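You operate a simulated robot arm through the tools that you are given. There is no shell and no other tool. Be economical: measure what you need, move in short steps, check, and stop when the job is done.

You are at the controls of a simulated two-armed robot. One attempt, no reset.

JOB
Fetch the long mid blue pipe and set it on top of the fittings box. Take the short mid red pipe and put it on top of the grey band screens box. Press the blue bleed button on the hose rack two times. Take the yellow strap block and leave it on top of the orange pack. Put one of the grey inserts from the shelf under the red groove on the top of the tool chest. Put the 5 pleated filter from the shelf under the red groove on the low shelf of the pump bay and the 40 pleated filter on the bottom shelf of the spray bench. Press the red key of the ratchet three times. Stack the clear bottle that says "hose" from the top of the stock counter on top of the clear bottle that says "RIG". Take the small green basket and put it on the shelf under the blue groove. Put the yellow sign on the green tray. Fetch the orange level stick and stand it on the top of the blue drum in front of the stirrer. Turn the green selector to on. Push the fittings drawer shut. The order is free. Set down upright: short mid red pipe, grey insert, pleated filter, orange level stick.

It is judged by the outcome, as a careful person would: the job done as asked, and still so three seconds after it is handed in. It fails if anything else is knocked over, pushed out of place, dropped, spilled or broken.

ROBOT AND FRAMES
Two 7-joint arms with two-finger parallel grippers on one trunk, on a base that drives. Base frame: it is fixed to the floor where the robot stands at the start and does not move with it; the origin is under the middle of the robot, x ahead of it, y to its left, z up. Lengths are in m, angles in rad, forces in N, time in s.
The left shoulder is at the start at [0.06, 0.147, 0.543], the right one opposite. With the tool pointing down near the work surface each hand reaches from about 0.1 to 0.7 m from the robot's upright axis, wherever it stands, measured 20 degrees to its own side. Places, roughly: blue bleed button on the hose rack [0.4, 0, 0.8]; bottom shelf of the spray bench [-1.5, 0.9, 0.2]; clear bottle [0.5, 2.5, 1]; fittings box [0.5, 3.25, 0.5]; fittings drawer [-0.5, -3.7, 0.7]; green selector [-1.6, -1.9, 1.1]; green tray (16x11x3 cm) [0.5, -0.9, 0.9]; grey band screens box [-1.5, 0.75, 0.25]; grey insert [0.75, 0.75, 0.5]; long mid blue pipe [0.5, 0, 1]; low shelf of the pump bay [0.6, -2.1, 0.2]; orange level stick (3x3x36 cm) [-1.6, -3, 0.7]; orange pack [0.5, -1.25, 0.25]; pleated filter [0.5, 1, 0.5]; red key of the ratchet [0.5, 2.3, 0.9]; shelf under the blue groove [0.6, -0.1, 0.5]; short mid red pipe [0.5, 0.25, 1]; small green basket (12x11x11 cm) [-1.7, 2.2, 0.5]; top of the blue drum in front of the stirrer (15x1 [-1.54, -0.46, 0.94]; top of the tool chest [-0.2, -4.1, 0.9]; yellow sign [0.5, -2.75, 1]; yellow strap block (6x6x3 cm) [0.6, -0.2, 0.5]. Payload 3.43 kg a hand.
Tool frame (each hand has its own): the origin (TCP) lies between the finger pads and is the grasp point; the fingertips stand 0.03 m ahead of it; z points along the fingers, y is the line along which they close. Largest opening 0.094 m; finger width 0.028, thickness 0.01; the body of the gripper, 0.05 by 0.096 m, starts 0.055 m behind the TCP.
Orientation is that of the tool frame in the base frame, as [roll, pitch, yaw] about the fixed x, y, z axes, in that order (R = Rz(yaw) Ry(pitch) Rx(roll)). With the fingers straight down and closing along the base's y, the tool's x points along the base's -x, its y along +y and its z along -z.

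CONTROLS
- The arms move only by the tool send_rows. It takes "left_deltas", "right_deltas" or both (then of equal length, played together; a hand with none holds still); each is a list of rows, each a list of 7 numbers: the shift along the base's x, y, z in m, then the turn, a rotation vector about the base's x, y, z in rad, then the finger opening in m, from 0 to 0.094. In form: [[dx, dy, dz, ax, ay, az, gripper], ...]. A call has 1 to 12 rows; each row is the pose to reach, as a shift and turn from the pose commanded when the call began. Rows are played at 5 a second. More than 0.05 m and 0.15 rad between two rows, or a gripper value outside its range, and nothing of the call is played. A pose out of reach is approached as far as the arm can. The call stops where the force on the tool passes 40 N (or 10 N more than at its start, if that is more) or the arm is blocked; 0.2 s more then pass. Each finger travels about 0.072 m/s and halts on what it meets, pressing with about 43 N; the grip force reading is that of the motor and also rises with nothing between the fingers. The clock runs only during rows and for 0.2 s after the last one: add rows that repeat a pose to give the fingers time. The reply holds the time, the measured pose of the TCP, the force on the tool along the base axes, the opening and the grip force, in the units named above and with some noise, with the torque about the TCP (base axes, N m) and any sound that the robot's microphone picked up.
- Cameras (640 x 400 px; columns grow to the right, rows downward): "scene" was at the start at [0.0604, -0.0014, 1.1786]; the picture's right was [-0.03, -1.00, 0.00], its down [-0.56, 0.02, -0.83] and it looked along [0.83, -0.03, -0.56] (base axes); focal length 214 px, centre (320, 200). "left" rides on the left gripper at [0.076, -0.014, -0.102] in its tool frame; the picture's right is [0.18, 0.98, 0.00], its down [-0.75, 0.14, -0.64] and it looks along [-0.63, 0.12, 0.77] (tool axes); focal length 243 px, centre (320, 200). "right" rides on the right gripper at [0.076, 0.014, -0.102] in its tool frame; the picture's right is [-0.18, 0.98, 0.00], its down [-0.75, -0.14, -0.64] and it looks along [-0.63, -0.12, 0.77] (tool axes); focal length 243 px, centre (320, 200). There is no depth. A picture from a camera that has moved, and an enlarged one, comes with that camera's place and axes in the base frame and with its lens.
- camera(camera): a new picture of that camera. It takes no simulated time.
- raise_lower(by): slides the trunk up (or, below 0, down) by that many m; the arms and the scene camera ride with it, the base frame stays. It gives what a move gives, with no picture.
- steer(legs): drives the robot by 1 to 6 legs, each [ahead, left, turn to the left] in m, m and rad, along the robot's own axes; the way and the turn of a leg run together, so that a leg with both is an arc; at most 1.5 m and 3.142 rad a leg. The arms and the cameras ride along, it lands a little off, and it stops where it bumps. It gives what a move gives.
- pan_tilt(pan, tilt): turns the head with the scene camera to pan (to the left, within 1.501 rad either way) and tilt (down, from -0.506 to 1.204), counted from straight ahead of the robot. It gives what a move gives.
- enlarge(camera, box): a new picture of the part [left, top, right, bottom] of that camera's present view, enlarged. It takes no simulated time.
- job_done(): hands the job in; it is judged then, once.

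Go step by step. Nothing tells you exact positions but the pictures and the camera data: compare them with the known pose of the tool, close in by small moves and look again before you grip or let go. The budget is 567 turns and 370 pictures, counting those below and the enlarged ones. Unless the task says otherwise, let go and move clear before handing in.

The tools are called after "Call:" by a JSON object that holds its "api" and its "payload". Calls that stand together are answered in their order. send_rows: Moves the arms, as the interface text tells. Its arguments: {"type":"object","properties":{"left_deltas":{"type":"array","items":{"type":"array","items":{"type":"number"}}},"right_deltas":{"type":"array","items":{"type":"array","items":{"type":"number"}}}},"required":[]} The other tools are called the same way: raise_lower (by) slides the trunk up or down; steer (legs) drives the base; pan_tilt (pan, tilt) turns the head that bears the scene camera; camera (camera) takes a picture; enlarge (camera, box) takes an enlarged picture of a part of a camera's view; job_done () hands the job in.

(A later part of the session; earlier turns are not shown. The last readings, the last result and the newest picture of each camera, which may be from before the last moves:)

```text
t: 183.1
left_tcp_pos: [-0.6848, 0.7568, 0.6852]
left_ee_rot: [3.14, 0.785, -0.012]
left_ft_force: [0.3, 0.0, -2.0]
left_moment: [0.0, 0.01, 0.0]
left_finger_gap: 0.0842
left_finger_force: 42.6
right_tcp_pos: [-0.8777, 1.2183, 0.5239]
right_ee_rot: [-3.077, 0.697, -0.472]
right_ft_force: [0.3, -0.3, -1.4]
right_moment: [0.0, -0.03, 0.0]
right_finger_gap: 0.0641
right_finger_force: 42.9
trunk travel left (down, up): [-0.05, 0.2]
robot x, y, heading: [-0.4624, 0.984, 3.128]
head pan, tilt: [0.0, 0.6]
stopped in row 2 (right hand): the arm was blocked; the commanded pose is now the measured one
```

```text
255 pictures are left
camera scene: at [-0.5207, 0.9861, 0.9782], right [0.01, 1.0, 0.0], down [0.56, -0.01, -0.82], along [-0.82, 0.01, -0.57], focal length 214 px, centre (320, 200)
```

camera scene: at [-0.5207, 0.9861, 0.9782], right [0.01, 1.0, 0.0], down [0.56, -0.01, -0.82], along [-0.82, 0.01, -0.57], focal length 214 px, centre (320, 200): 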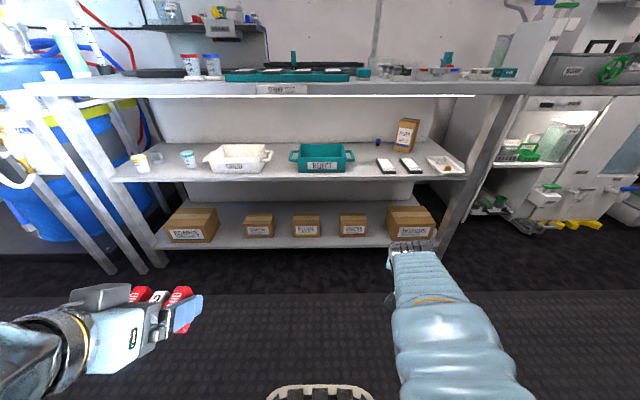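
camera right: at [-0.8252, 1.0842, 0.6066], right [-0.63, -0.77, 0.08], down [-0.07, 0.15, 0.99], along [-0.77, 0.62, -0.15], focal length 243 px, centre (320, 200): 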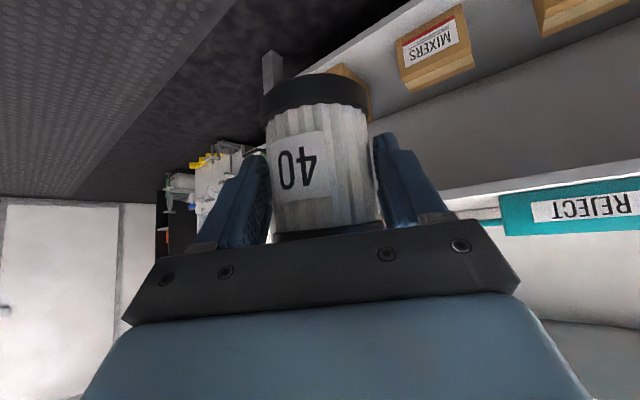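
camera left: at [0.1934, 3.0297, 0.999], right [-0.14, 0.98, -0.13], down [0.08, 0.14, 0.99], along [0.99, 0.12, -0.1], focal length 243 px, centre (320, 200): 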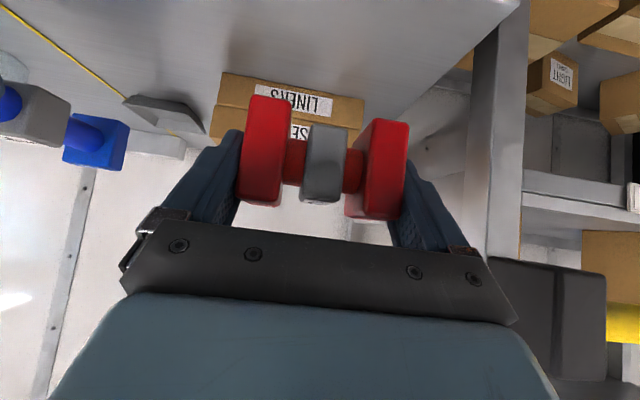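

The right arm is cramped close to the body. Instead of retracting, I lower it while extended and straighten its yaw.

Call:
{"api": "send_rows", "payload": {"right_deltas": [[-0.03, -0.02, -0.03, 0.005, 0.03, 0.12, 0.05], [-0.06, -0.04, -0.06, 0.011, 0.06, 0.24, 0.05], [-0.08, -0.06, -0.1, 0.017, 0.09, 0.36, 0.05], [-0.08, -0.08, -0.14, 0.023, 0.122, 0.46, 0.05], [-0.08, -0.1, -0.18, 0.023, 0.122, 0.46, 0.05], [-0.08, -0.12, -0.22, 0.023, 0.122, 0.46, 0.05]]}}

Call:
{"api": "camera", "payload": {"camera": "right"}}

Call:
{"api": "camera", "payload": {"camera": "scene"}}

```text
t: 184.4
left_tcp_pos: [-0.6848, 0.757, 0.686]
left_ee_rot: [3.138, 0.786, -0.012]
left_ft_force: [0.5, 0.0, -2.5]
left_moment: [-0.05, -0.03, -0.01]
left_finger_gap: 0.084
left_finger_force: 42.3
right_tcp_pos: [-0.9553, 1.0988, 0.3015]
right_ee_rot: [-3.088, 0.817, -0.018]
right_ft_force: [-0.2, 0.1, -1.1]
right_moment: [-0.02, 0.0, 0.02]
right_finger_gap: 0.0638
right_finger_force: 43.0
trunk travel left (down, up): [-0.05, 0.2]
robot x, y, heading: [-0.4668, 0.9825, 3.125]
head pan, tilt: [0.0, 0.6]
```

```text
254 pictures are left
camera right: at [-0.8298, 1.0768, 0.3167], right [-0.18, -0.98, 0.1], down [-0.04, 0.11, 0.99], along [-0.98, 0.18, -0.06], focal length 243 px, centre (320, 200)
```

right: 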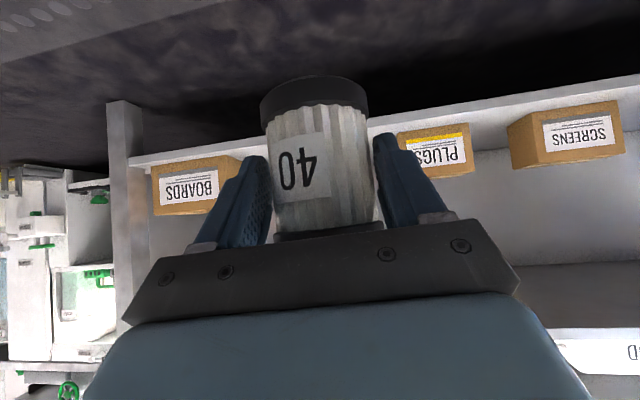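

```text
253 pictures are left
camera scene: at [-0.5207, 0.9862, 0.9783], right [0.01, 1.0, 0.0], down [0.56, -0.01, -0.83], along [-0.82, 0.01, -0.56], focal length 214 px, centre (320, 200)
```

scene: 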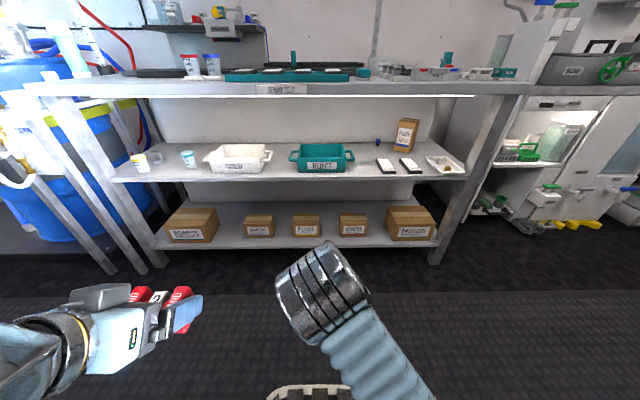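

Filter is level. Now lower the left hand with red, extending it a little.

Call:
{"api": "send_rows", "payload": {"left_deltas": [[-0.03, 0, -0.03, 0, 0, 0, 0.06], [-0.06, 0, -0.06, 0, 0, 0, 0.06], [-0.09, 0, -0.09, 0, 0, 0, 0.06], [-0.12, 0, -0.12, 0, 0, 0, 0.06], [-0.15, 0, -0.15, 0, 0, 0, 0.06], [-0.18, 0, -0.18, 0, 0, 0, 0.06], [-0.2, -0.01, -0.22, 0, 0, 0, 0.06], [-0.22, -0.02, -0.26, 0, 0, 0, 0.06], [-0.24, -0.03, -0.29, 0, 0, 0, 0.06]]}}

Call:
{"api": "steer", "payload": {"legs": [[0.12, 0.04, 0.015]]}}

Call:
{"api": "camera", "payload": {"camera": "scene"}}

Call:
{"api": "camera", "payload": {"camera": "left"}}

Call:
{"api": "camera", "payload": {"camera": "right"}}

```text
t: 186.4
left_tcp_pos: [-0.9238, 0.7268, 0.3949]
left_ee_rot: [-3.139, 0.786, -0.014]
left_ft_force: [0.5, 0.1, -2.0]
left_moment: [0.03, 0.0, -0.07]
left_finger_gap: 0.0841
left_finger_force: 43.1
left hand out of reach, approached as far as the arm can: row 4, 5, 6, 7, 8
right_tcp_pos: [-0.9564, 1.0973, 0.3033]
right_ee_rot: [-3.083, 0.819, -0.016]
right_ft_force: [0.4, -0.1, -0.9]
right_moment: [0.03, -0.04, 0.0]
right_finger_gap: 0.0641
right_finger_force: 42.8
trunk travel left (down, up): [-0.05, 0.2]
robot x, y, heading: [-0.4667, 0.9827, 3.125]
head pan, tilt: [0.0, 0.6]
```

```text
t: 187.7
left_tcp_pos: [-1.0371, 0.6782, 0.3947]
left_ee_rot: [3.14, 0.786, 0.005]
left_ft_force: [-0.7, 0.4, -2.1]
left_moment: [0.02, -0.02, -0.02]
left_finger_gap: 0.084
left_finger_force: 43.1
right_tcp_pos: [-1.0784, 1.0515, 0.3024]
right_ee_rot: [-3.084, 0.819, -0.001]
right_ft_force: [-0.1, 0.2, -1.0]
right_moment: [0.0, 0.01, 0.02]
right_finger_gap: 0.0638
right_finger_force: 43.2
trunk travel left (down, up): [-0.05, 0.2]
robot x, y, heading: [-0.5841, 0.9467, -3.136]
head pan, tilt: [0.0, 0.6]
```

```text
252 pictures are left
camera scene: at [-0.6406, 0.9454, 0.9782], right [0.0, 1.0, 0.0], down [0.57, 0.0, -0.82], along [-0.82, 0.0, -0.57], focal length 214 px, centre (320, 200)
```

scene: 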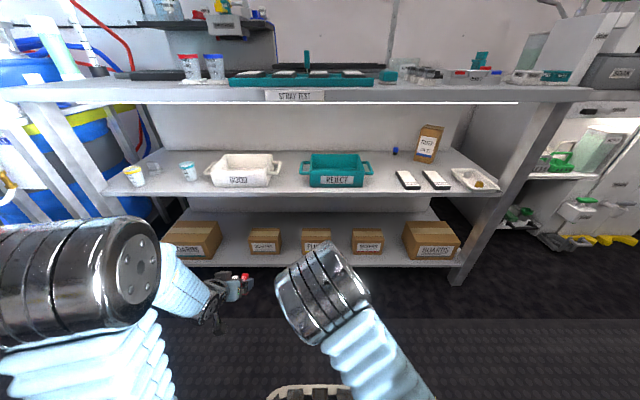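

```text
251 pictures are left
camera left: at [-0.9128, 0.6925, 0.4141], right [0.14, -0.98, -0.13], down [-0.08, -0.14, 0.99], along [-0.99, -0.12, -0.1], focal length 243 px, centre (320, 200)
```

left: 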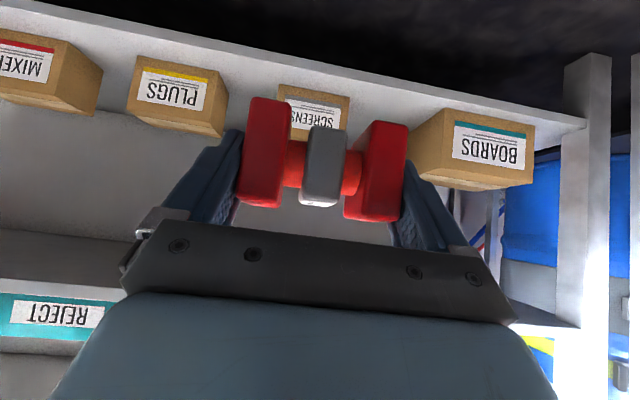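

```text
250 pictures are left
camera right: at [-0.9511, 1.0312, 0.3171], right [-0.17, -0.98, 0.1], down [-0.04, 0.1, 0.99], along [-0.98, 0.16, -0.06], focal length 243 px, centre (320, 200)
```

right: 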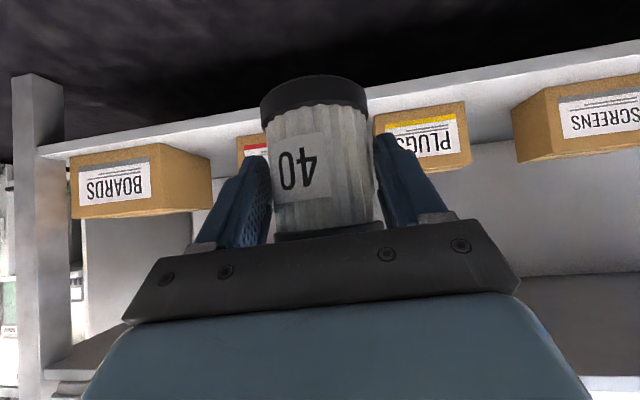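

Positions agree. I drive 10 cm nearer and take red in over the SCREENS box.

Call:
{"api": "steer", "payload": {"legs": [[0.1, 0.0, 0]]}}

Call:
{"api": "send_rows", "payload": {"left_deltas": [[-0.04, -0.002, -0.015, 0, 0, 0, 0.06], [-0.08, -0.004, -0.03, 0, 0, 0, 0.06], [-0.12, -0.006, -0.045, 0, 0, 0, 0.06], [-0.16, -0.007, -0.05, 0, 0, 0, 0.06], [-0.2, -0.007, -0.05, 0, 0, 0, 0.06], [-0.23, -0.007, -0.05, 0, 0, 0, 0.06]]}}

Call:
{"api": "camera", "payload": {"camera": "left"}}

Call:
{"api": "camera", "payload": {"camera": "scene"}}

```text
t: 188.9
left_tcp_pos: [-1.1397, 0.6777, 0.3943]
left_ee_rot: [3.139, 0.785, 0.005]
left_ft_force: [-0.1, -0.3, -1.5]
left_moment: [0.01, -0.03, 0.0]
left_finger_gap: 0.0839
left_finger_force: 42.8
right_tcp_pos: [-1.1795, 1.0504, 0.301]
right_ee_rot: [-3.084, 0.819, 0.0]
right_ft_force: [0.0, 0.4, -1.1]
right_moment: [0.01, 0.01, 0.0]
right_finger_gap: 0.0639
right_finger_force: 42.7
trunk travel left (down, up): [-0.05, 0.2]
robot x, y, heading: [-0.6847, 0.9477, -3.139]
head pan, tilt: [0.0, 0.6]
```

```text
t: 189.6
left_tcp_pos: [-1.2519, 0.6519, 0.4532]
left_ee_rot: [-2.605, 0.94, 0.512]
left_ft_force: [0.0, 0.0, -2.0]
left_moment: [-0.01, 0.0, -0.01]
left_finger_gap: 0.084
left_finger_force: 43.2
left hand out of reach, approached as far as the arm can: row 3
right_tcp_pos: [-1.1766, 1.0597, 0.2961]
right_ee_rot: [-3.058, 0.803, 0.008]
right_ft_force: [0.0, 0.2, -0.7]
right_moment: [0.02, -0.02, -0.02]
right_finger_gap: 0.0635
right_finger_force: 43.2
trunk travel left (down, up): [-0.05, 0.2]
robot x, y, heading: [-0.6849, 0.9428, -3.136]
head pan, tilt: [0.0, 0.6]
stopped in row 3 (left hand): the arm was blocked; the commanded pose is now the measured one
```

```text
249 pictures are left
camera left: at [-1.1262, 0.6764, 0.4491], right [0.16, -0.88, -0.45], down [0.17, -0.42, 0.89], along [-0.97, -0.22, 0.09], focal length 243 px, centre (320, 200)
```

left: 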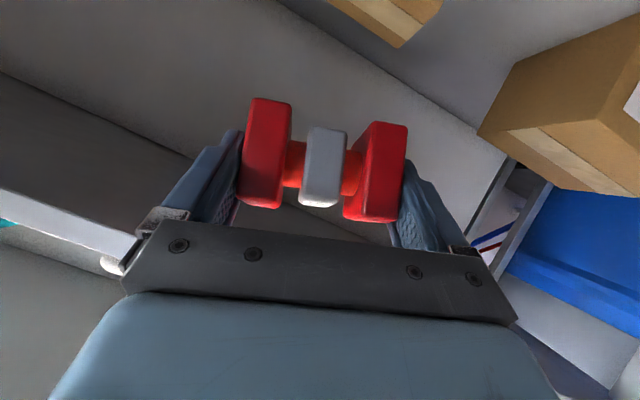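

```text
248 pictures are left
camera scene: at [-0.742, 0.9451, 0.9782], right [0.0, 1.0, 0.0], down [0.57, 0.0, -0.82], along [-0.82, 0.0, -0.57], focal length 214 px, centre (320, 200)
```

scene: 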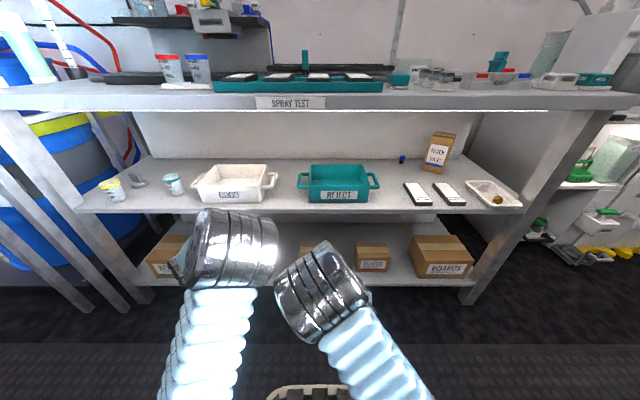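

The left arm flipped its elbow and twisted. I back off before correcting.

Call:
{"api": "steer", "payload": {"legs": [[-0.22, 0.0, 0]]}}

Call:
{"api": "camera", "payload": {"camera": "scene"}}

```text
t: 191.3
left_tcp_pos: [-1.0338, 0.6548, 0.4536]
left_ee_rot: [-2.604, 0.939, 0.511]
left_ft_force: [-0.5, -0.1, -2.0]
left_moment: [0.03, 0.02, -0.02]
left_finger_gap: 0.0839
left_finger_force: 42.9
right_tcp_pos: [-0.9573, 1.0592, 0.2964]
right_ee_rot: [-3.058, 0.807, 0.006]
right_ft_force: [-0.4, 0.0, -1.4]
right_moment: [-0.03, 0.0, 0.0]
right_finger_gap: 0.0641
right_finger_force: 42.9
trunk travel left (down, up): [-0.05, 0.2]
robot x, y, heading: [-0.4685, 0.9439, -3.139]
head pan, tilt: [0.0, 0.6]
```

```text
247 pictures are left
camera scene: at [-0.5234, 0.9457, 0.9782], right [0.0, 1.0, 0.0], down [0.57, 0.0, -0.82], along [-0.82, 0.0, -0.57], focal length 214 px, centre (320, 200)
```

scene: 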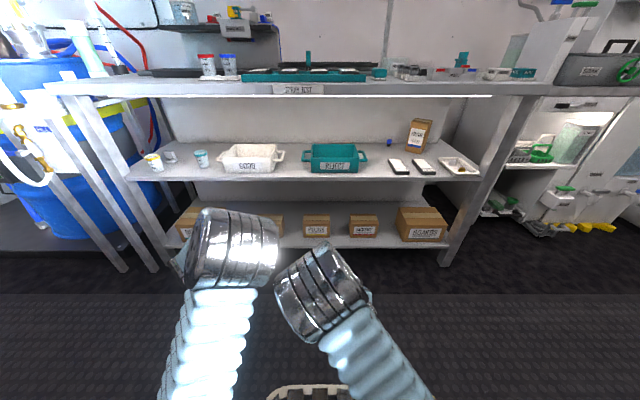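

I undo the twist (rotation vector ≈(−0.30, −0.23, −0.10)) while keeping the hand extended.

Call:
{"api": "send_rows", "payload": {"left_deltas": [[0, 0.003, -0.01, -0.075, -0.058, -0.024, 0.06], [0, 0.006, -0.02, -0.15, -0.116, -0.048, 0.06], [0, 0.009, -0.03, -0.225, -0.175, -0.073, 0.06], [0, 0.012, -0.04, -0.3, -0.233, -0.097, 0.06], [0, 0.016, -0.06, -0.3, -0.233, -0.097, 0.06], [0, 0.016, -0.08, -0.3, -0.233, -0.097, 0.06]]}}

Call:
{"api": "camera", "payload": {"camera": "left"}}

Call:
{"api": "camera", "payload": {"camera": "scene"}}

```text
t: 192.7
left_tcp_pos: [-1.042, 0.6526, 0.4531]
left_ee_rot: [-2.727, 0.924, 0.391]
left_ft_force: [-0.5, 0.1, -0.9]
left_moment: [-0.02, -0.02, 0.01]
left_finger_gap: 0.084
left_finger_force: 42.8
right_tcp_pos: [-0.9574, 1.0703, 0.2909]
right_ee_rot: [-3.044, 0.796, -0.001]
right_ft_force: [-0.3, -0.1, -1.2]
right_moment: [0.02, -0.01, 0.02]
right_finger_gap: 0.0638
right_finger_force: 43.5
trunk travel left (down, up): [-0.05, 0.2]
robot x, y, heading: [-0.4655, 0.9427, -3.141]
head pan, tilt: [0.0, 0.6]
stopped in row 6 (left hand): the arm was blocked; the commanded pose is now the measured one
```

```text
246 pictures are left
camera left: at [-0.9161, 0.6736, 0.4532], right [0.15, -0.91, -0.39], down [0.12, -0.37, 0.92], along [-0.98, -0.19, 0.05], focal length 243 px, centre (320, 200)
```

left: 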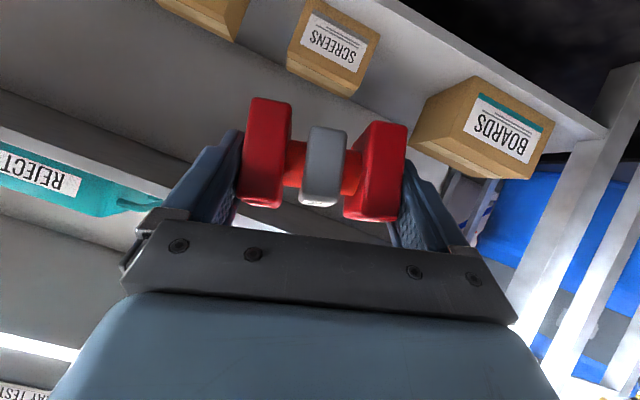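

```text
245 pictures are left
camera scene: at [-0.5235, 0.9457, 0.9782], right [0.0, 1.0, 0.0], down [0.57, 0.0, -0.82], along [-0.82, 0.0, -0.57], focal length 214 px, centre (320, 200)
```

scene: 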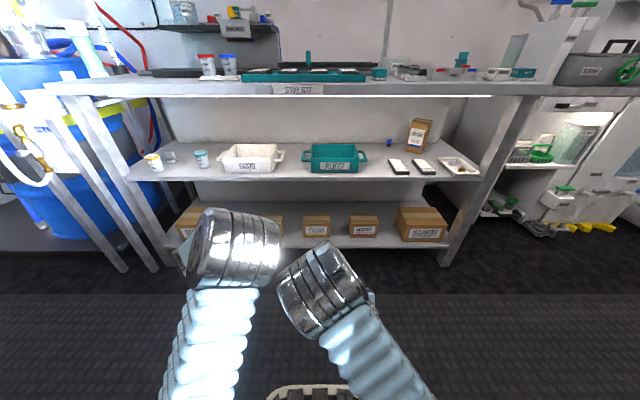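

The two wrists press against each other. I spread the right hand away first.

Call:
{"api": "send_rows", "payload": {"right_deltas": [[0, 0.04, 0, 0, 0, 0, 0.05], [0, 0.08, 0, 0, 0, 0, 0.05], [0, 0.12, 0, 0, 0, 0, 0.05], [0, 0.15, 0, 0, 0, 0, 0.05]]}}

Call:
{"api": "send_rows", "payload": {"left_deltas": [[0, -0.03, 0, -0.05, -0.04, -0.02, 0.06], [0, -0.06, 0, -0.1, -0.08, -0.04, 0.06], [0, -0.08, -0.01, -0.16, -0.13, -0.06, 0.06], [0, -0.08, -0.02, -0.22, -0.18, -0.08, 0.06]]}}

Call:
{"api": "camera", "payload": {"camera": "scene"}}

```text
t: 193.7
left_tcp_pos: [-1.043, 0.6547, 0.4531]
left_ee_rot: [-2.731, 0.924, 0.385]
left_ft_force: [0.2, -0.6, -1.9]
left_moment: [-0.04, -0.02, 0.02]
left_finger_gap: 0.0839
left_finger_force: 43.0
right_tcp_pos: [-0.9563, 1.2184, 0.2924]
right_ee_rot: [-3.045, 0.794, -0.003]
right_ft_force: [0.3, -0.1, -0.7]
right_moment: [0.0, -0.02, 0.01]
right_finger_gap: 0.0641
right_finger_force: 43.5
right hand out of reach, approached as far as the arm can: row 4
trunk travel left (down, up): [-0.05, 0.2]
robot x, y, heading: [-0.4668, 0.9455, -3.144]
head pan, tilt: [0.0, 0.6]
```

```text
t: 194.7
left_tcp_pos: [-1.0377, 0.6149, 0.4749]
left_ee_rot: [-3.055, 0.821, 0.067]
left_ft_force: [0.4, 0.2, -1.7]
left_moment: [-0.01, -0.04, -0.01]
left_finger_gap: 0.0839
left_finger_force: 43.1
left hand out of reach, approached as far as the arm can: row 1, 2, 3, 4
right_tcp_pos: [-0.9575, 1.2171, 0.2918]
right_ee_rot: [-3.044, 0.797, -0.002]
right_ft_force: [0.8, -0.3, -1.3]
right_moment: [-0.01, -0.01, -0.05]
right_finger_gap: 0.0641
right_finger_force: 42.9
trunk travel left (down, up): [-0.05, 0.2]
robot x, y, heading: [-0.469, 0.9478, -3.142]
head pan, tilt: [0.0, 0.6]
```

```text
244 pictures are left
camera scene: at [-0.5235, 0.9458, 0.9782], right [0.0, 1.0, 0.0], down [0.57, 0.0, -0.82], along [-0.82, 0.0, -0.57], focal length 214 px, centre (320, 200)
```

scene: 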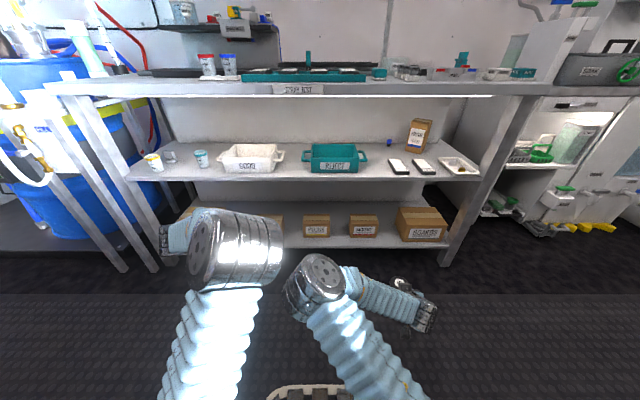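

The left elbow is folded inward. I raise the trunk again and bring the left hand up and out to unfold it.

Call:
{"api": "raise_lower", "payload": {"by": 0.2}}

Call:
{"api": "send_rows", "payload": {"left_deltas": [[0.03, -0.02, 0.03, 0, 0, 0, 0.06], [0.06, -0.03, 0.06, 0, 0, 0, 0.06], [0.09, -0.04, 0.09, 0, 0, 0, 0.06], [0.12, -0.05, 0.12, 0, 0, 0, 0.06], [0.15, -0.06, 0.15, 0, 0, 0, 0.06], [0.18, -0.07, 0.18, 0, 0, 0, 0.06], [0.2, -0.08, 0.2, 0, 0, 0, 0.06]]}}

Call:
{"api": "camera", "payload": {"camera": "scene"}}

```text
t: 196.9
left_tcp_pos: [-1.0377, 0.6147, 0.6748]
left_ee_rot: [-3.053, 0.82, 0.068]
left_ft_force: [-0.4, -0.7, -2.0]
left_moment: [0.06, -0.02, -0.01]
left_finger_gap: 0.0838
left_finger_force: 43.1
right_tcp_pos: [-0.9569, 1.218, 0.4935]
right_ee_rot: [-3.045, 0.795, -0.003]
right_ft_force: [0.5, 0.4, -0.9]
right_moment: [0.03, -0.01, 0.0]
right_finger_gap: 0.0639
right_finger_force: 43.2
trunk travel left (down, up): [-0.25, 0.0]
robot x, y, heading: [-0.4656, 0.9466, -3.143]
head pan, tilt: [0.0, 0.6]
```

```text
t: 198.5
left_tcp_pos: [-0.8377, 0.5351, 0.8761]
left_ee_rot: [-3.051, 0.821, 0.068]
left_ft_force: [-0.5, -0.4, -2.4]
left_moment: [-0.03, -0.01, -0.02]
left_finger_gap: 0.0839
left_finger_force: 42.9
right_tcp_pos: [-0.9572, 1.2169, 0.4925]
right_ee_rot: [-3.044, 0.795, -0.004]
right_ft_force: [-0.3, 0.1, -0.7]
right_moment: [0.03, -0.02, -0.05]
right_finger_gap: 0.0639
right_finger_force: 43.6
trunk travel left (down, up): [-0.25, 0.0]
robot x, y, heading: [-0.4648, 0.9442, -3.136]
head pan, tilt: [0.0, 0.6]
```

```text
243 pictures are left
camera scene: at [-0.5236, 0.9458, 1.1781], right [0.0, 1.0, 0.0], down [0.57, 0.0, -0.82], along [-0.82, 0.0, -0.57], focal length 214 px, centre (320, 200)
```

scene: 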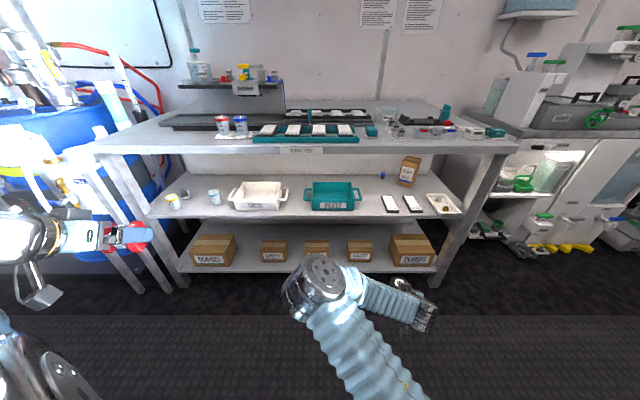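

Left is unfolded. Same for the right arm.

Call:
{"api": "send_rows", "payload": {"right_deltas": [[0.0, 0.02, 0.04, 0, 0, 0, 0.05], [0.02, 0.03, 0.08, 0, 0, 0, 0.05], [0.04, 0.04, 0.12, 0, 0, 0, 0.05], [0.06, 0.05, 0.16, 0, 0, 0, 0.05], [0.08, 0.06, 0.2, 0, 0, 0, 0.05], [0.1, 0.07, 0.24, 0, 0, 0, 0.05], [0.12, 0.08, 0.28, 0, 0, 0, 0.05], [0.12, 0.09, 0.32, 0, 0, 0, 0.05], [0.12, 0.1, 0.36, 0, 0, 0, 0.05]]}}

Call:
{"api": "camera", "payload": {"camera": "scene"}}

```text
t: 200.5
left_tcp_pos: [-0.8378, 0.5356, 0.8763]
left_ee_rot: [-3.055, 0.82, 0.068]
left_ft_force: [0.1, -1.1, -1.9]
left_moment: [0.01, -0.03, -0.02]
left_finger_gap: 0.0839
left_finger_force: 43.3
right_tcp_pos: [-0.8373, 1.3171, 0.8552]
right_ee_rot: [-3.043, 0.794, -0.005]
right_ft_force: [-0.3, 0.3, -1.1]
right_moment: [0.03, -0.01, 0.0]
right_finger_gap: 0.064
right_finger_force: 42.8
trunk travel left (down, up): [-0.25, 0.0]
robot x, y, heading: [-0.4673, 0.9463, -3.141]
head pan, tilt: [0.0, 0.6]
```

```text
242 pictures are left
camera scene: at [-0.5234, 0.9458, 1.1781], right [0.0, 1.0, 0.0], down [0.57, 0.0, -0.82], along [-0.82, 0.0, -0.57], focal length 214 px, centre (320, 200)
```

scene: 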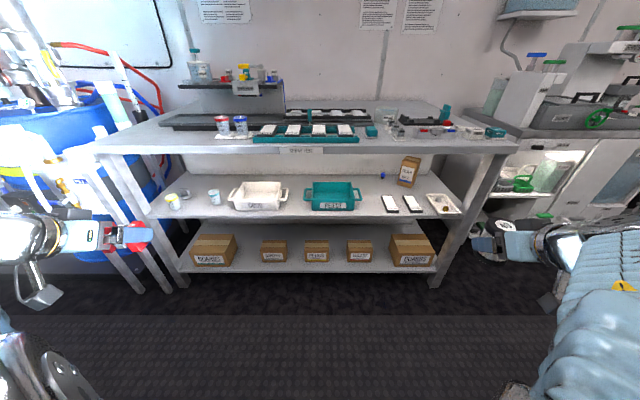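

Now lower red with the left hand in front of the shelf, trunk up.

Call:
{"api": "send_rows", "payload": {"left_deltas": [[-0.017, 0.01, -0.043, -0.01, -0.006, 0, 0.06], [-0.035, 0.02, -0.086, -0.02, -0.012, 0, 0.06], [-0.053, 0.03, -0.129, -0.03, -0.018, 0, 0.06], [-0.07, 0.04, -0.172, -0.04, -0.024, 0, 0.06], [-0.088, 0.05, -0.215, -0.05, -0.03, -0.002, 0.06], [-0.106, 0.06, -0.258, -0.06, -0.035, -0.004, 0.06], [-0.124, 0.07, -0.301, -0.06, -0.035, -0.004, 0.06], [-0.141, 0.08, -0.344, -0.06, -0.035, -0.004, 0.06], [-0.159, 0.09, -0.387, -0.06, -0.035, -0.004, 0.06], [-0.177, 0.1, -0.43, -0.06, -0.035, -0.004, 0.06], [-0.195, 0.112, -0.473, -0.06, -0.035, -0.004, 0.06], [-0.212, 0.125, -0.516, -0.06, -0.035, -0.004, 0.06]]}}

Call:
{"api": "camera", "payload": {"camera": "scene"}}

```text
t: 203.1
left_tcp_pos: [-1.0513, 0.66, 0.3576]
left_ee_rot: [3.141, 0.789, 0.001]
left_ft_force: [-0.1, 0.0, -1.4]
left_moment: [0.02, 0.01, 0.0]
left_finger_gap: 0.0838
left_finger_force: 42.8
left hand out of reach, approached as far as the arm can: row 6
right_tcp_pos: [-0.8367, 1.3169, 0.8539]
right_ee_rot: [-3.044, 0.795, -0.003]
right_ft_force: [1.4, 0.1, -0.9]
right_moment: [-0.02, -0.02, 0.01]
right_finger_gap: 0.0638
right_finger_force: 42.8
trunk travel left (down, up): [-0.25, 0.0]
robot x, y, heading: [-0.4651, 0.9454, -3.139]
head pan, tilt: [0.0, 0.6]
```

```text
241 pictures are left
camera scene: at [-0.5232, 0.9457, 1.1782], right [0.0, 1.0, 0.0], down [0.56, 0.0, -0.83], along [-0.83, 0.0, -0.56], focal length 214 px, centre (320, 200)
```

scene: 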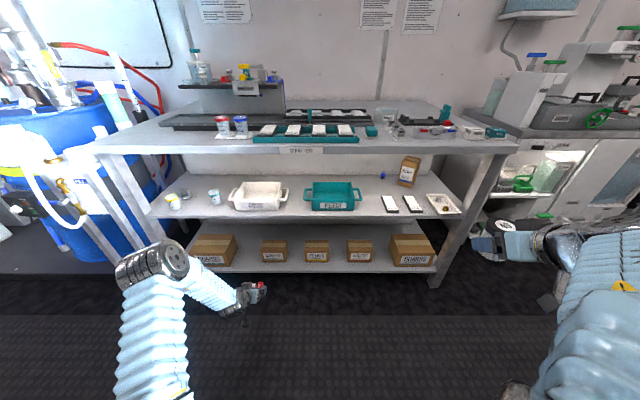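

Level and clear. I drive 12 cm ahead and reach in over the box.

Call:
{"api": "steer", "payload": {"legs": [[0.12, 0.0, 0]]}}

Call:
{"api": "send_rows", "payload": {"left_deltas": [[-0.04, 0.003, -0.005, 0, 0, 0, 0.06], [-0.08, 0.006, -0.01, 0, 0, 0, 0.06], [-0.12, 0.009, -0.01, 0, 0, 0, 0.06], [-0.15, 0.011, -0.01, 0, 0, 0, 0.06]]}}

Call:
{"api": "camera", "payload": {"camera": "left"}}

Call:
{"api": "camera", "payload": {"camera": "scene"}}

```text
t: 204.3
left_tcp_pos: [-1.1723, 0.6604, 0.3576]
left_ee_rot: [-3.14, 0.79, 0.0]
left_ft_force: [0.2, -0.2, -2.1]
left_moment: [-0.03, 0.01, 0.01]
left_finger_gap: 0.0841
left_finger_force: 43.2
right_tcp_pos: [-0.9574, 1.3172, 0.8545]
right_ee_rot: [-3.042, 0.796, -0.003]
right_ft_force: [0.5, -0.2, -1.4]
right_moment: [0.04, 0.01, -0.02]
right_finger_gap: 0.0639
right_finger_force: 43.4
trunk travel left (down, up): [-0.25, 0.0]
robot x, y, heading: [-0.5899, 0.9465, -3.135]
head pan, tilt: [0.0, 0.6]
```

```text
t: 205.3
left_tcp_pos: [-1.3243, 0.6718, 0.3486]
left_ee_rot: [-3.14, 0.787, 0.002]
left_ft_force: [-0.2, 0.0, -0.9]
left_moment: [-0.02, -0.05, 0.01]
left_finger_gap: 0.0835
left_finger_force: 42.7
right_tcp_pos: [-0.9574, 1.317, 0.8549]
right_ee_rot: [-3.042, 0.795, -0.004]
right_ft_force: [1.0, 0.0, -1.6]
right_moment: [0.03, -0.03, -0.01]
right_finger_gap: 0.064
right_finger_force: 42.9
trunk travel left (down, up): [-0.25, 0.0]
robot x, y, heading: [-0.5878, 0.9435, -3.139]
head pan, tilt: [0.0, 0.6]
```

```text
240 pictures are left
camera left: at [-1.1981, 0.6861, 0.3683], right [0.13, -0.98, -0.13], down [-0.08, -0.14, 0.99], along [-0.99, -0.12, -0.09], focal length 243 px, centre (320, 200)
```

left: 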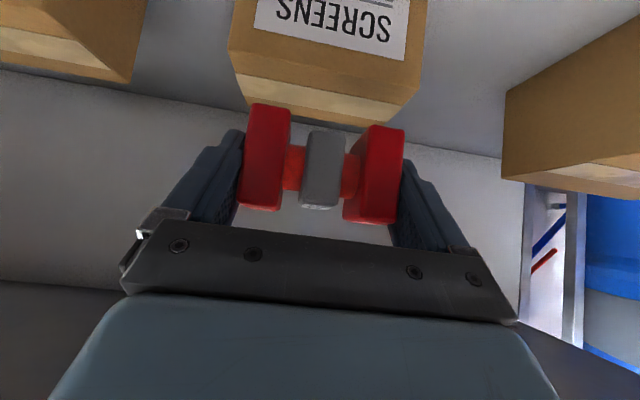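

```text
239 pictures are left
camera scene: at [-0.6452, 0.9456, 1.1782], right [0.0, 1.0, 0.0], down [0.57, 0.0, -0.82], along [-0.82, 0.0, -0.57], focal length 214 px, centre (320, 200)
```

scene: 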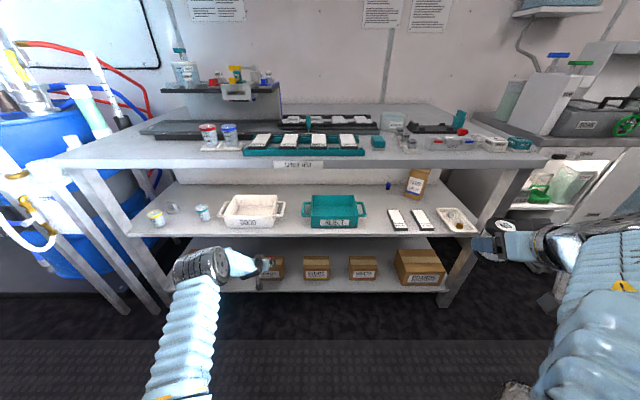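

Continue in 6 cm and lower to contact.

Call:
{"api": "send_rows", "payload": {"left_deltas": [[-0.03, 0, 0, 0, 0, 0, 0.06], [-0.062, 0, 0, 0, 0, 0, 0.06], [-0.062, 0, -0.015, 0, 0, 0, 0.06], [-0.062, 0, -0.028, 0, 0, 0, 0.06], [-0.062, 0, -0.034, 0, 0, 0, 0.06], [-0.062, 0, -0.038, 0, 0, 0, 0.06], [-0.062, 0, -0.042, 0, 0, 0, 0.06], [-0.062, 0, -0.046, 0, 0, 0, 0.06]]}}

Call:
{"api": "camera", "payload": {"camera": "left"}}

```text
t: 207.2
left_tcp_pos: [-1.3841, 0.6717, 0.3018]
left_ee_rot: [-3.141, 0.788, 0.002]
left_ft_force: [0.4, -0.8, -1.9]
left_moment: [0.0, 0.0, -0.03]
left_finger_gap: 0.0838
left_finger_force: 42.8
right_tcp_pos: [-0.9578, 1.316, 0.8546]
right_ee_rot: [-3.044, 0.796, -0.003]
right_ft_force: [0.1, 1.1, -1.2]
right_moment: [0.01, 0.0, -0.02]
right_finger_gap: 0.064
right_finger_force: 42.8
trunk travel left (down, up): [-0.25, 0.0]
robot x, y, heading: [-0.5877, 0.9405, -3.14]
head pan, tilt: [0.0, 0.6]
```

```text
238 pictures are left
camera left: at [-1.26, 0.6855, 0.321], right [0.13, -0.98, -0.13], down [-0.08, -0.14, 0.99], along [-0.99, -0.12, -0.09], focal length 243 px, centre (320, 200)
```

left: 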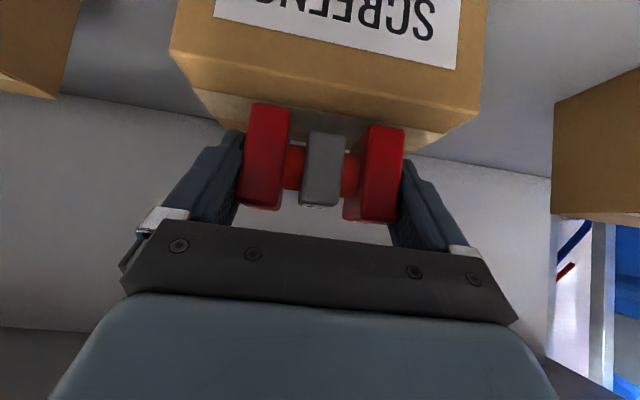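

Call:
{"api": "send_rows", "payload": {"left_deltas": [[0, 0, -0.003, 0, 0, 0, 0.06], [0, 0, -0.006, 0, 0, 0, 0.06], [0, 0, -0.009, 0, 0, 0, 0.06], [0, 0, -0.012, 0, 0, 0, 0.06], [0, 0, -0.015, 0, 0, 0, 0.06]]}}

Call:
{"api": "camera", "payload": {"camera": "left"}}

```text
t: 208.3
left_tcp_pos: [-1.3883, 0.6715, 0.2949]
left_ee_rot: [3.137, 0.803, -0.002]
left_ft_force: [-1.4, 0.4, 37.7]
left_moment: [0.09, -0.42, 0.01]
left_finger_gap: 0.0841
left_finger_force: 42.9
right_tcp_pos: [-0.9562, 1.3187, 0.8559]
right_ee_rot: [-3.046, 0.799, -0.005]
right_ft_force: [0.1, -0.1, -1.8]
right_moment: [0.03, -0.01, 0.02]
right_finger_gap: 0.0637
right_finger_force: 42.9
trunk travel left (down, up): [-0.25, 0.0]
robot x, y, heading: [-0.5886, 0.948, -3.144]
head pan, tilt: [0.0, 0.6]
```

```text
237 pictures are left
camera left: at [-1.2625, 0.6855, 0.3121], right [0.13, -0.98, -0.13], down [-0.06, -0.14, 0.99], along [-0.99, -0.12, -0.08], focal length 243 px, centre (320, 200)
```

left: 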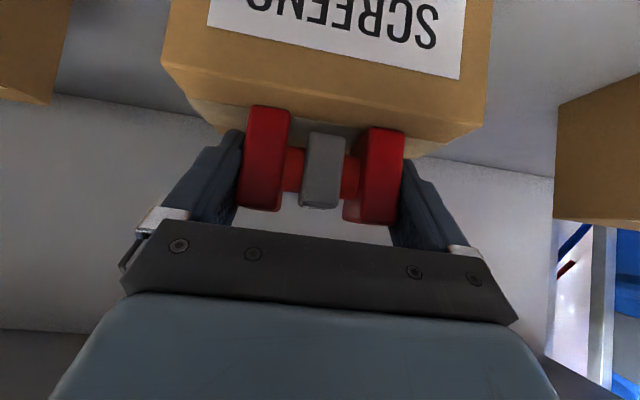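

Contact. Ease off and release.

Call:
{"api": "send_rows", "payload": {"left_deltas": [[0.0, 0, 0.006, 0, 0, 0, 0.06], [0.0, 0, 0.007, 0, 0, 0, 0.09], [0.0, 0, 0.007, 0, 0, 0, 0.094], [0, 0, 0.007, 0, 0, 0, 0.094]]}}

Call:
{"api": "camera", "payload": {"camera": "left"}}

```text
t: 209.3
left_tcp_pos: [-1.3852, 0.6717, 0.2911]
left_ee_rot: [-3.141, 0.783, 0.0]
left_ft_force: [0.4, 0.0, 0.4]
left_moment: [0.0, -0.03, 0.01]
left_finger_gap: 0.0936
left_finger_force: 0.0
right_tcp_pos: [-0.9579, 1.3163, 0.8543]
right_ee_rot: [-3.045, 0.796, -0.005]
right_ft_force: [-0.1, 0.9, -1.2]
right_moment: [0.02, 0.01, -0.01]
right_finger_gap: 0.064
right_finger_force: 43.0
trunk travel left (down, up): [-0.25, 0.0]
robot x, y, heading: [-0.5902, 0.9467, -3.138]
head pan, tilt: [0.0, 0.6]
```

```text
236 pictures are left
camera left: at [-1.259, 0.6856, 0.3112], right [0.13, -0.98, -0.13], down [-0.08, -0.14, 0.99], along [-0.99, -0.12, -0.1], focal length 243 px, centre (320, 200)
```

left: 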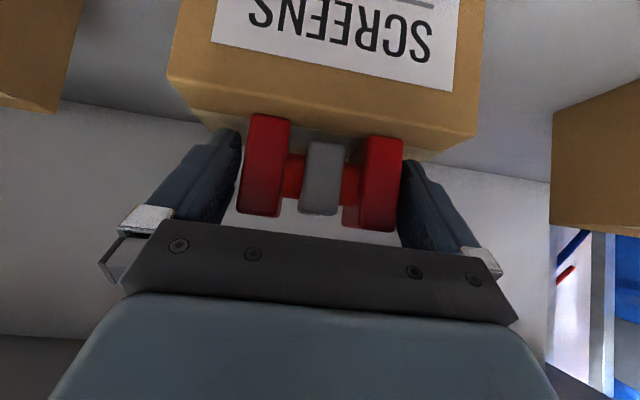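

Call:
{"api": "send_rows", "payload": {"left_deltas": [[0.015, 0, 0.012, 0, 0, 0, 0.094], [0.04, 0, 0.03, 0, 0, 0, 0.094], [0.07, 0, 0.045, 0, 0, 0, 0.094], [0.11, 0, 0.05, 0, 0, 0, 0.094], [0.15, 0, 0.05, 0, 0, 0, 0.094], [0.19, 0, 0.05, 0, 0, 0, 0.094], [0.23, 0, 0.05, 0, 0, 0, 0.094]]}}

Call:
{"api": "camera", "payload": {"camera": "left"}}

Call:
{"api": "enlarge", "payload": {"camera": "scene", "box": [160, 230, 460, 310]}}

```text
t: 210.9
left_tcp_pos: [-1.1561, 0.6725, 0.3422]
left_ee_rot: [3.141, 0.788, 0.001]
left_ft_force: [-0.7, 0.5, -0.2]
left_moment: [-0.03, 0.0, 0.01]
left_finger_gap: 0.0938
left_finger_force: 0.1
right_tcp_pos: [-0.9579, 1.3158, 0.8546]
right_ee_rot: [-3.042, 0.796, -0.004]
right_ft_force: [-0.7, 0.0, -0.5]
right_moment: [0.0, -0.05, -0.02]
right_finger_gap: 0.0637
right_finger_force: 42.7
trunk travel left (down, up): [-0.25, 0.0]
robot x, y, heading: [-0.5929, 0.9443, -3.144]
head pan, tilt: [0.0, 0.6]
```

```text
235 pictures are left
camera left: at [-1.0301, 0.6862, 0.3611], right [0.13, -0.98, -0.13], down [-0.08, -0.14, 0.99], along [-0.99, -0.12, -0.09], focal length 243 px, centre (320, 200)
```

left: 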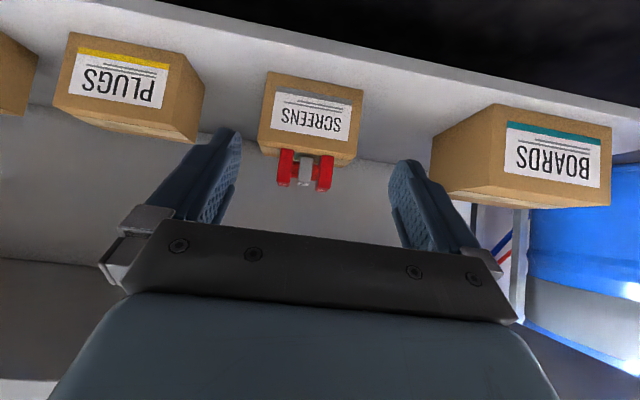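

```text
2.13 times, centred on (310, 270) of scene
camera zoom: at [-0.6453, 0.9458, 1.1782], right [0.0, 1.0, 0.0], down [0.57, 0.0, -0.82], along [-0.82, 0.0, -0.57], focal length 458 px, centre (341, 51)
```

zoom: 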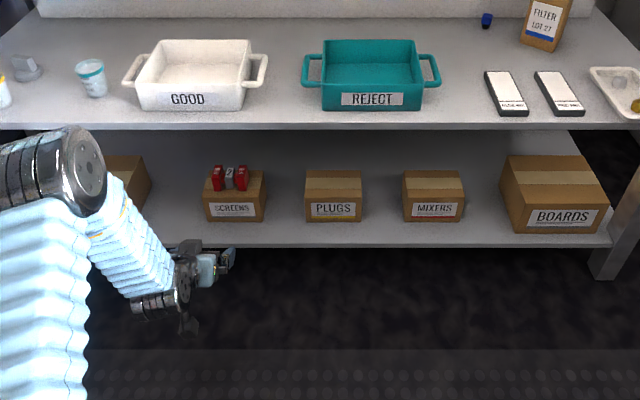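

Red stands on the SCREENS box. I swap: left hand up and away, right hand down with the filter.

Call:
{"api": "send_rows", "payload": {"left_deltas": [[0.016, -0.01, 0.042, 0, 0, 0, 0.094], [0.032, -0.02, 0.085, 0, 0, 0, 0.094], [0.049, -0.03, 0.127, 0, 0, 0, 0.094], [0.065, -0.04, 0.17, 0, 0, 0, 0.094], [0.082, -0.05, 0.212, 0, 0, 0, 0.094], [0.098, -0.06, 0.255, 0, 0, 0, 0.094], [0.114, -0.07, 0.297, 0, 0, 0, 0.094], [0.131, -0.08, 0.34, 0, 0, 0, 0.094], [0.147, -0.09, 0.382, 0, 0, 0, 0.094], [0.163, -0.1, 0.425, 0, 0, 0, 0.094], [0.18, -0.11, 0.467, 0, 0, 0, 0.094], [0.196, -0.12, 0.51, 0, 0, 0, 0.094]]}}

Call:
{"api": "send_rows", "payload": {"right_deltas": [[-0.016, -0.018, -0.041, -0.01, 0.006, 0.01, 0.05], [-0.032, -0.036, -0.082, -0.02, 0.012, 0.02, 0.05], [-0.048, -0.054, -0.124, -0.03, 0.018, 0.03, 0.05], [-0.064, -0.072, -0.165, -0.038, 0.023, 0.04, 0.05], [-0.08, -0.09, -0.206, -0.038, 0.023, 0.04, 0.05], [-0.096, -0.108, -0.247, -0.038, 0.023, 0.04, 0.05], [-0.112, -0.126, -0.289, -0.038, 0.023, 0.04, 0.05], [-0.128, -0.144, -0.33, -0.038, 0.023, 0.04, 0.05], [-0.144, -0.162, -0.371, -0.038, 0.023, 0.04, 0.05], [-0.16, -0.18, -0.412, -0.038, 0.023, 0.04, 0.05], [-0.176, -0.198, -0.454, -0.038, 0.023, 0.04, 0.05], [-0.192, -0.216, -0.495, -0.038, 0.023, 0.04, 0.05]]}}

Call:
{"api": "camera", "payload": {"camera": "right"}}

Call:
{"api": "camera", "payload": {"camera": "scene"}}

```text
t: 213.6
left_tcp_pos: [-0.9577, 0.5512, 0.8517]
left_ee_rot: [-3.142, 0.787, -0.002]
left_ft_force: [0.9, 1.3, 0.2]
left_moment: [0.02, 0.02, -0.01]
left_finger_gap: 0.0941
left_finger_force: 0.0
right_tcp_pos: [-0.9579, 1.317, 0.8541]
right_ee_rot: [-3.043, 0.796, -0.004]
right_ft_force: [-0.9, 0.2, -1.5]
right_moment: [0.01, -0.01, -0.02]
right_finger_gap: 0.0639
right_finger_force: 43.0
trunk travel left (down, up): [-0.25, 0.0]
robot x, y, heading: [-0.5908, 0.9427, -3.139]
head pan, tilt: [0.0, 0.6]
```

```text
t: 216.2
left_tcp_pos: [-0.9579, 0.5517, 0.8516]
left_ee_rot: [-3.14, 0.785, 0.0]
left_ft_force: [0.0, 0.6, 0.9]
left_moment: [0.01, 0.02, 0.0]
left_finger_gap: 0.0942
left_finger_force: 0.1
right_tcp_pos: [-1.1365, 1.0816, 0.3914]
right_ee_rot: [-3.097, 0.819, -0.004]
right_ft_force: [-0.1, -0.6, -1.0]
right_moment: [0.04, 0.02, -0.01]
right_finger_gap: 0.0636
right_finger_force: 42.9
right hand out of reach, approached as far as the arm can: row 4, 11, 12
trunk travel left (down, up): [-0.25, 0.0]
robot x, y, heading: [-0.5854, 0.9443, -3.142]
head pan, tilt: [0.0, 0.6]
```

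```text
233 pictures are left
camera right: at [-1.0096, 1.0638, 0.4063], right [-0.16, -0.98, 0.1], down [-0.04, 0.11, 0.99], along [-0.99, 0.15, -0.06], focal length 243 px, centre (320, 200)
```

right: 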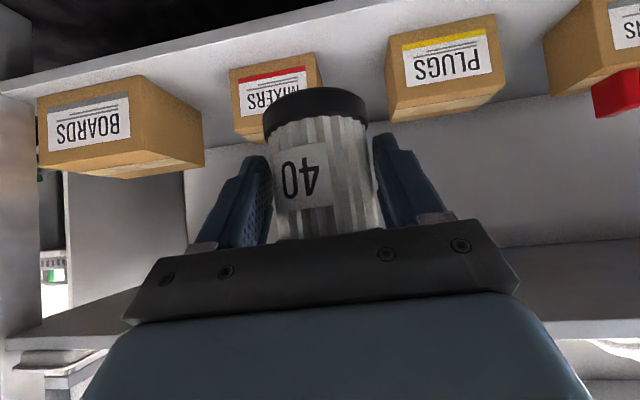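

```text
232 pictures are left
camera scene: at [-0.645, 0.9457, 1.1782], right [0.0, 1.0, 0.0], down [0.56, 0.0, -0.83], along [-0.83, 0.0, -0.56], focal length 214 px, centre (320, 200)
```

scene: 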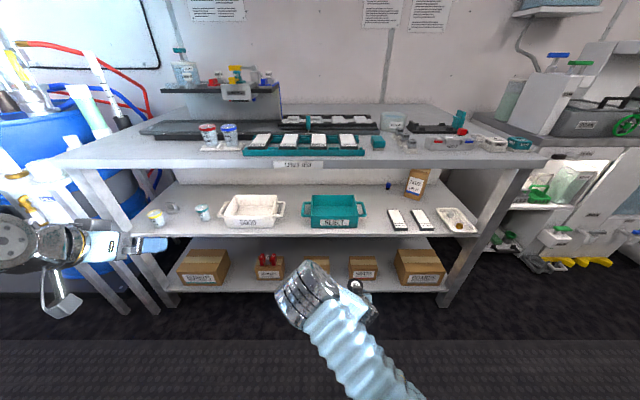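

Call:
{"api": "send_rows", "payload": {"right_deltas": [[-0.03, -0.008, -0.03, 0, 0, 0, 0.05], [-0.06, -0.016, -0.06, 0, 0, 0, 0.05], [-0.09, -0.024, -0.09, 0, 0, 0, 0.05], [-0.12, -0.03, -0.11, 0, 0, 0, 0.05], [-0.15, -0.03, -0.125, 0, 0, 0, 0.05]]}}

Call:
{"api": "camera", "payload": {"camera": "right"}}

Call:
{"api": "camera", "payload": {"camera": "scene"}}

```text
t: 217.3
left_tcp_pos: [-0.9577, 0.5519, 0.852]
left_ee_rot: [3.141, 0.787, 0.001]
left_ft_force: [-0.2, 0.6, 0.5]
left_moment: [-0.03, -0.02, 0.01]
left_finger_gap: 0.0939
left_finger_force: 0.0
right_tcp_pos: [-1.2001, 1.0107, 0.3905]
right_ee_rot: [-3.098, 0.818, -0.005]
right_ft_force: [0.7, -0.7, -2.0]
right_moment: [-0.01, 0.01, 0.01]
right_finger_gap: 0.0632
right_finger_force: 42.9
right hand out of reach, approached as far as the arm can: row 1, 2, 3, 4, 5
trunk travel left (down, up): [-0.25, 0.0]
robot x, y, heading: [-0.5855, 0.9427, -3.137]
head pan, tilt: [0.0, 0.6]
```

```text
231 pictures are left
camera right: at [-1.0735, 0.992, 0.406], right [-0.16, -0.98, 0.11], down [-0.04, 0.11, 0.99], along [-0.99, 0.15, -0.06], focal length 243 px, centre (320, 200)
```

right: 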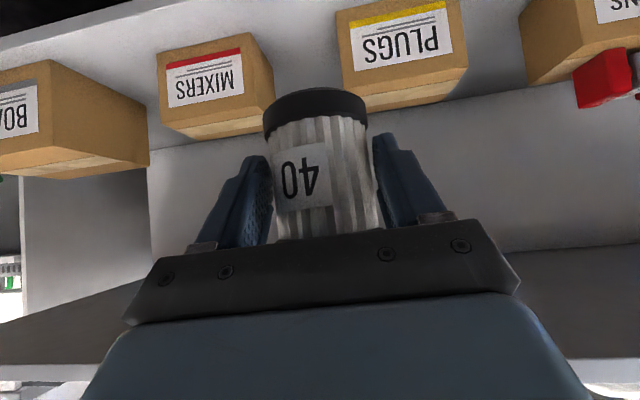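

```text
230 pictures are left
camera scene: at [-0.6451, 0.9456, 1.1782], right [0.0, 1.0, 0.0], down [0.57, 0.0, -0.82], along [-0.82, 0.0, -0.57], focal length 214 px, centre (320, 200)
```

scene: 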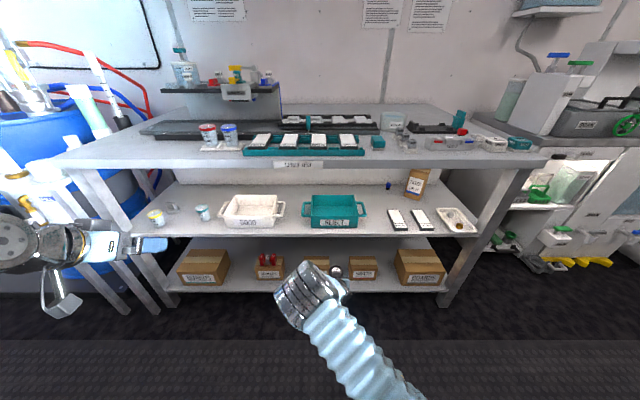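

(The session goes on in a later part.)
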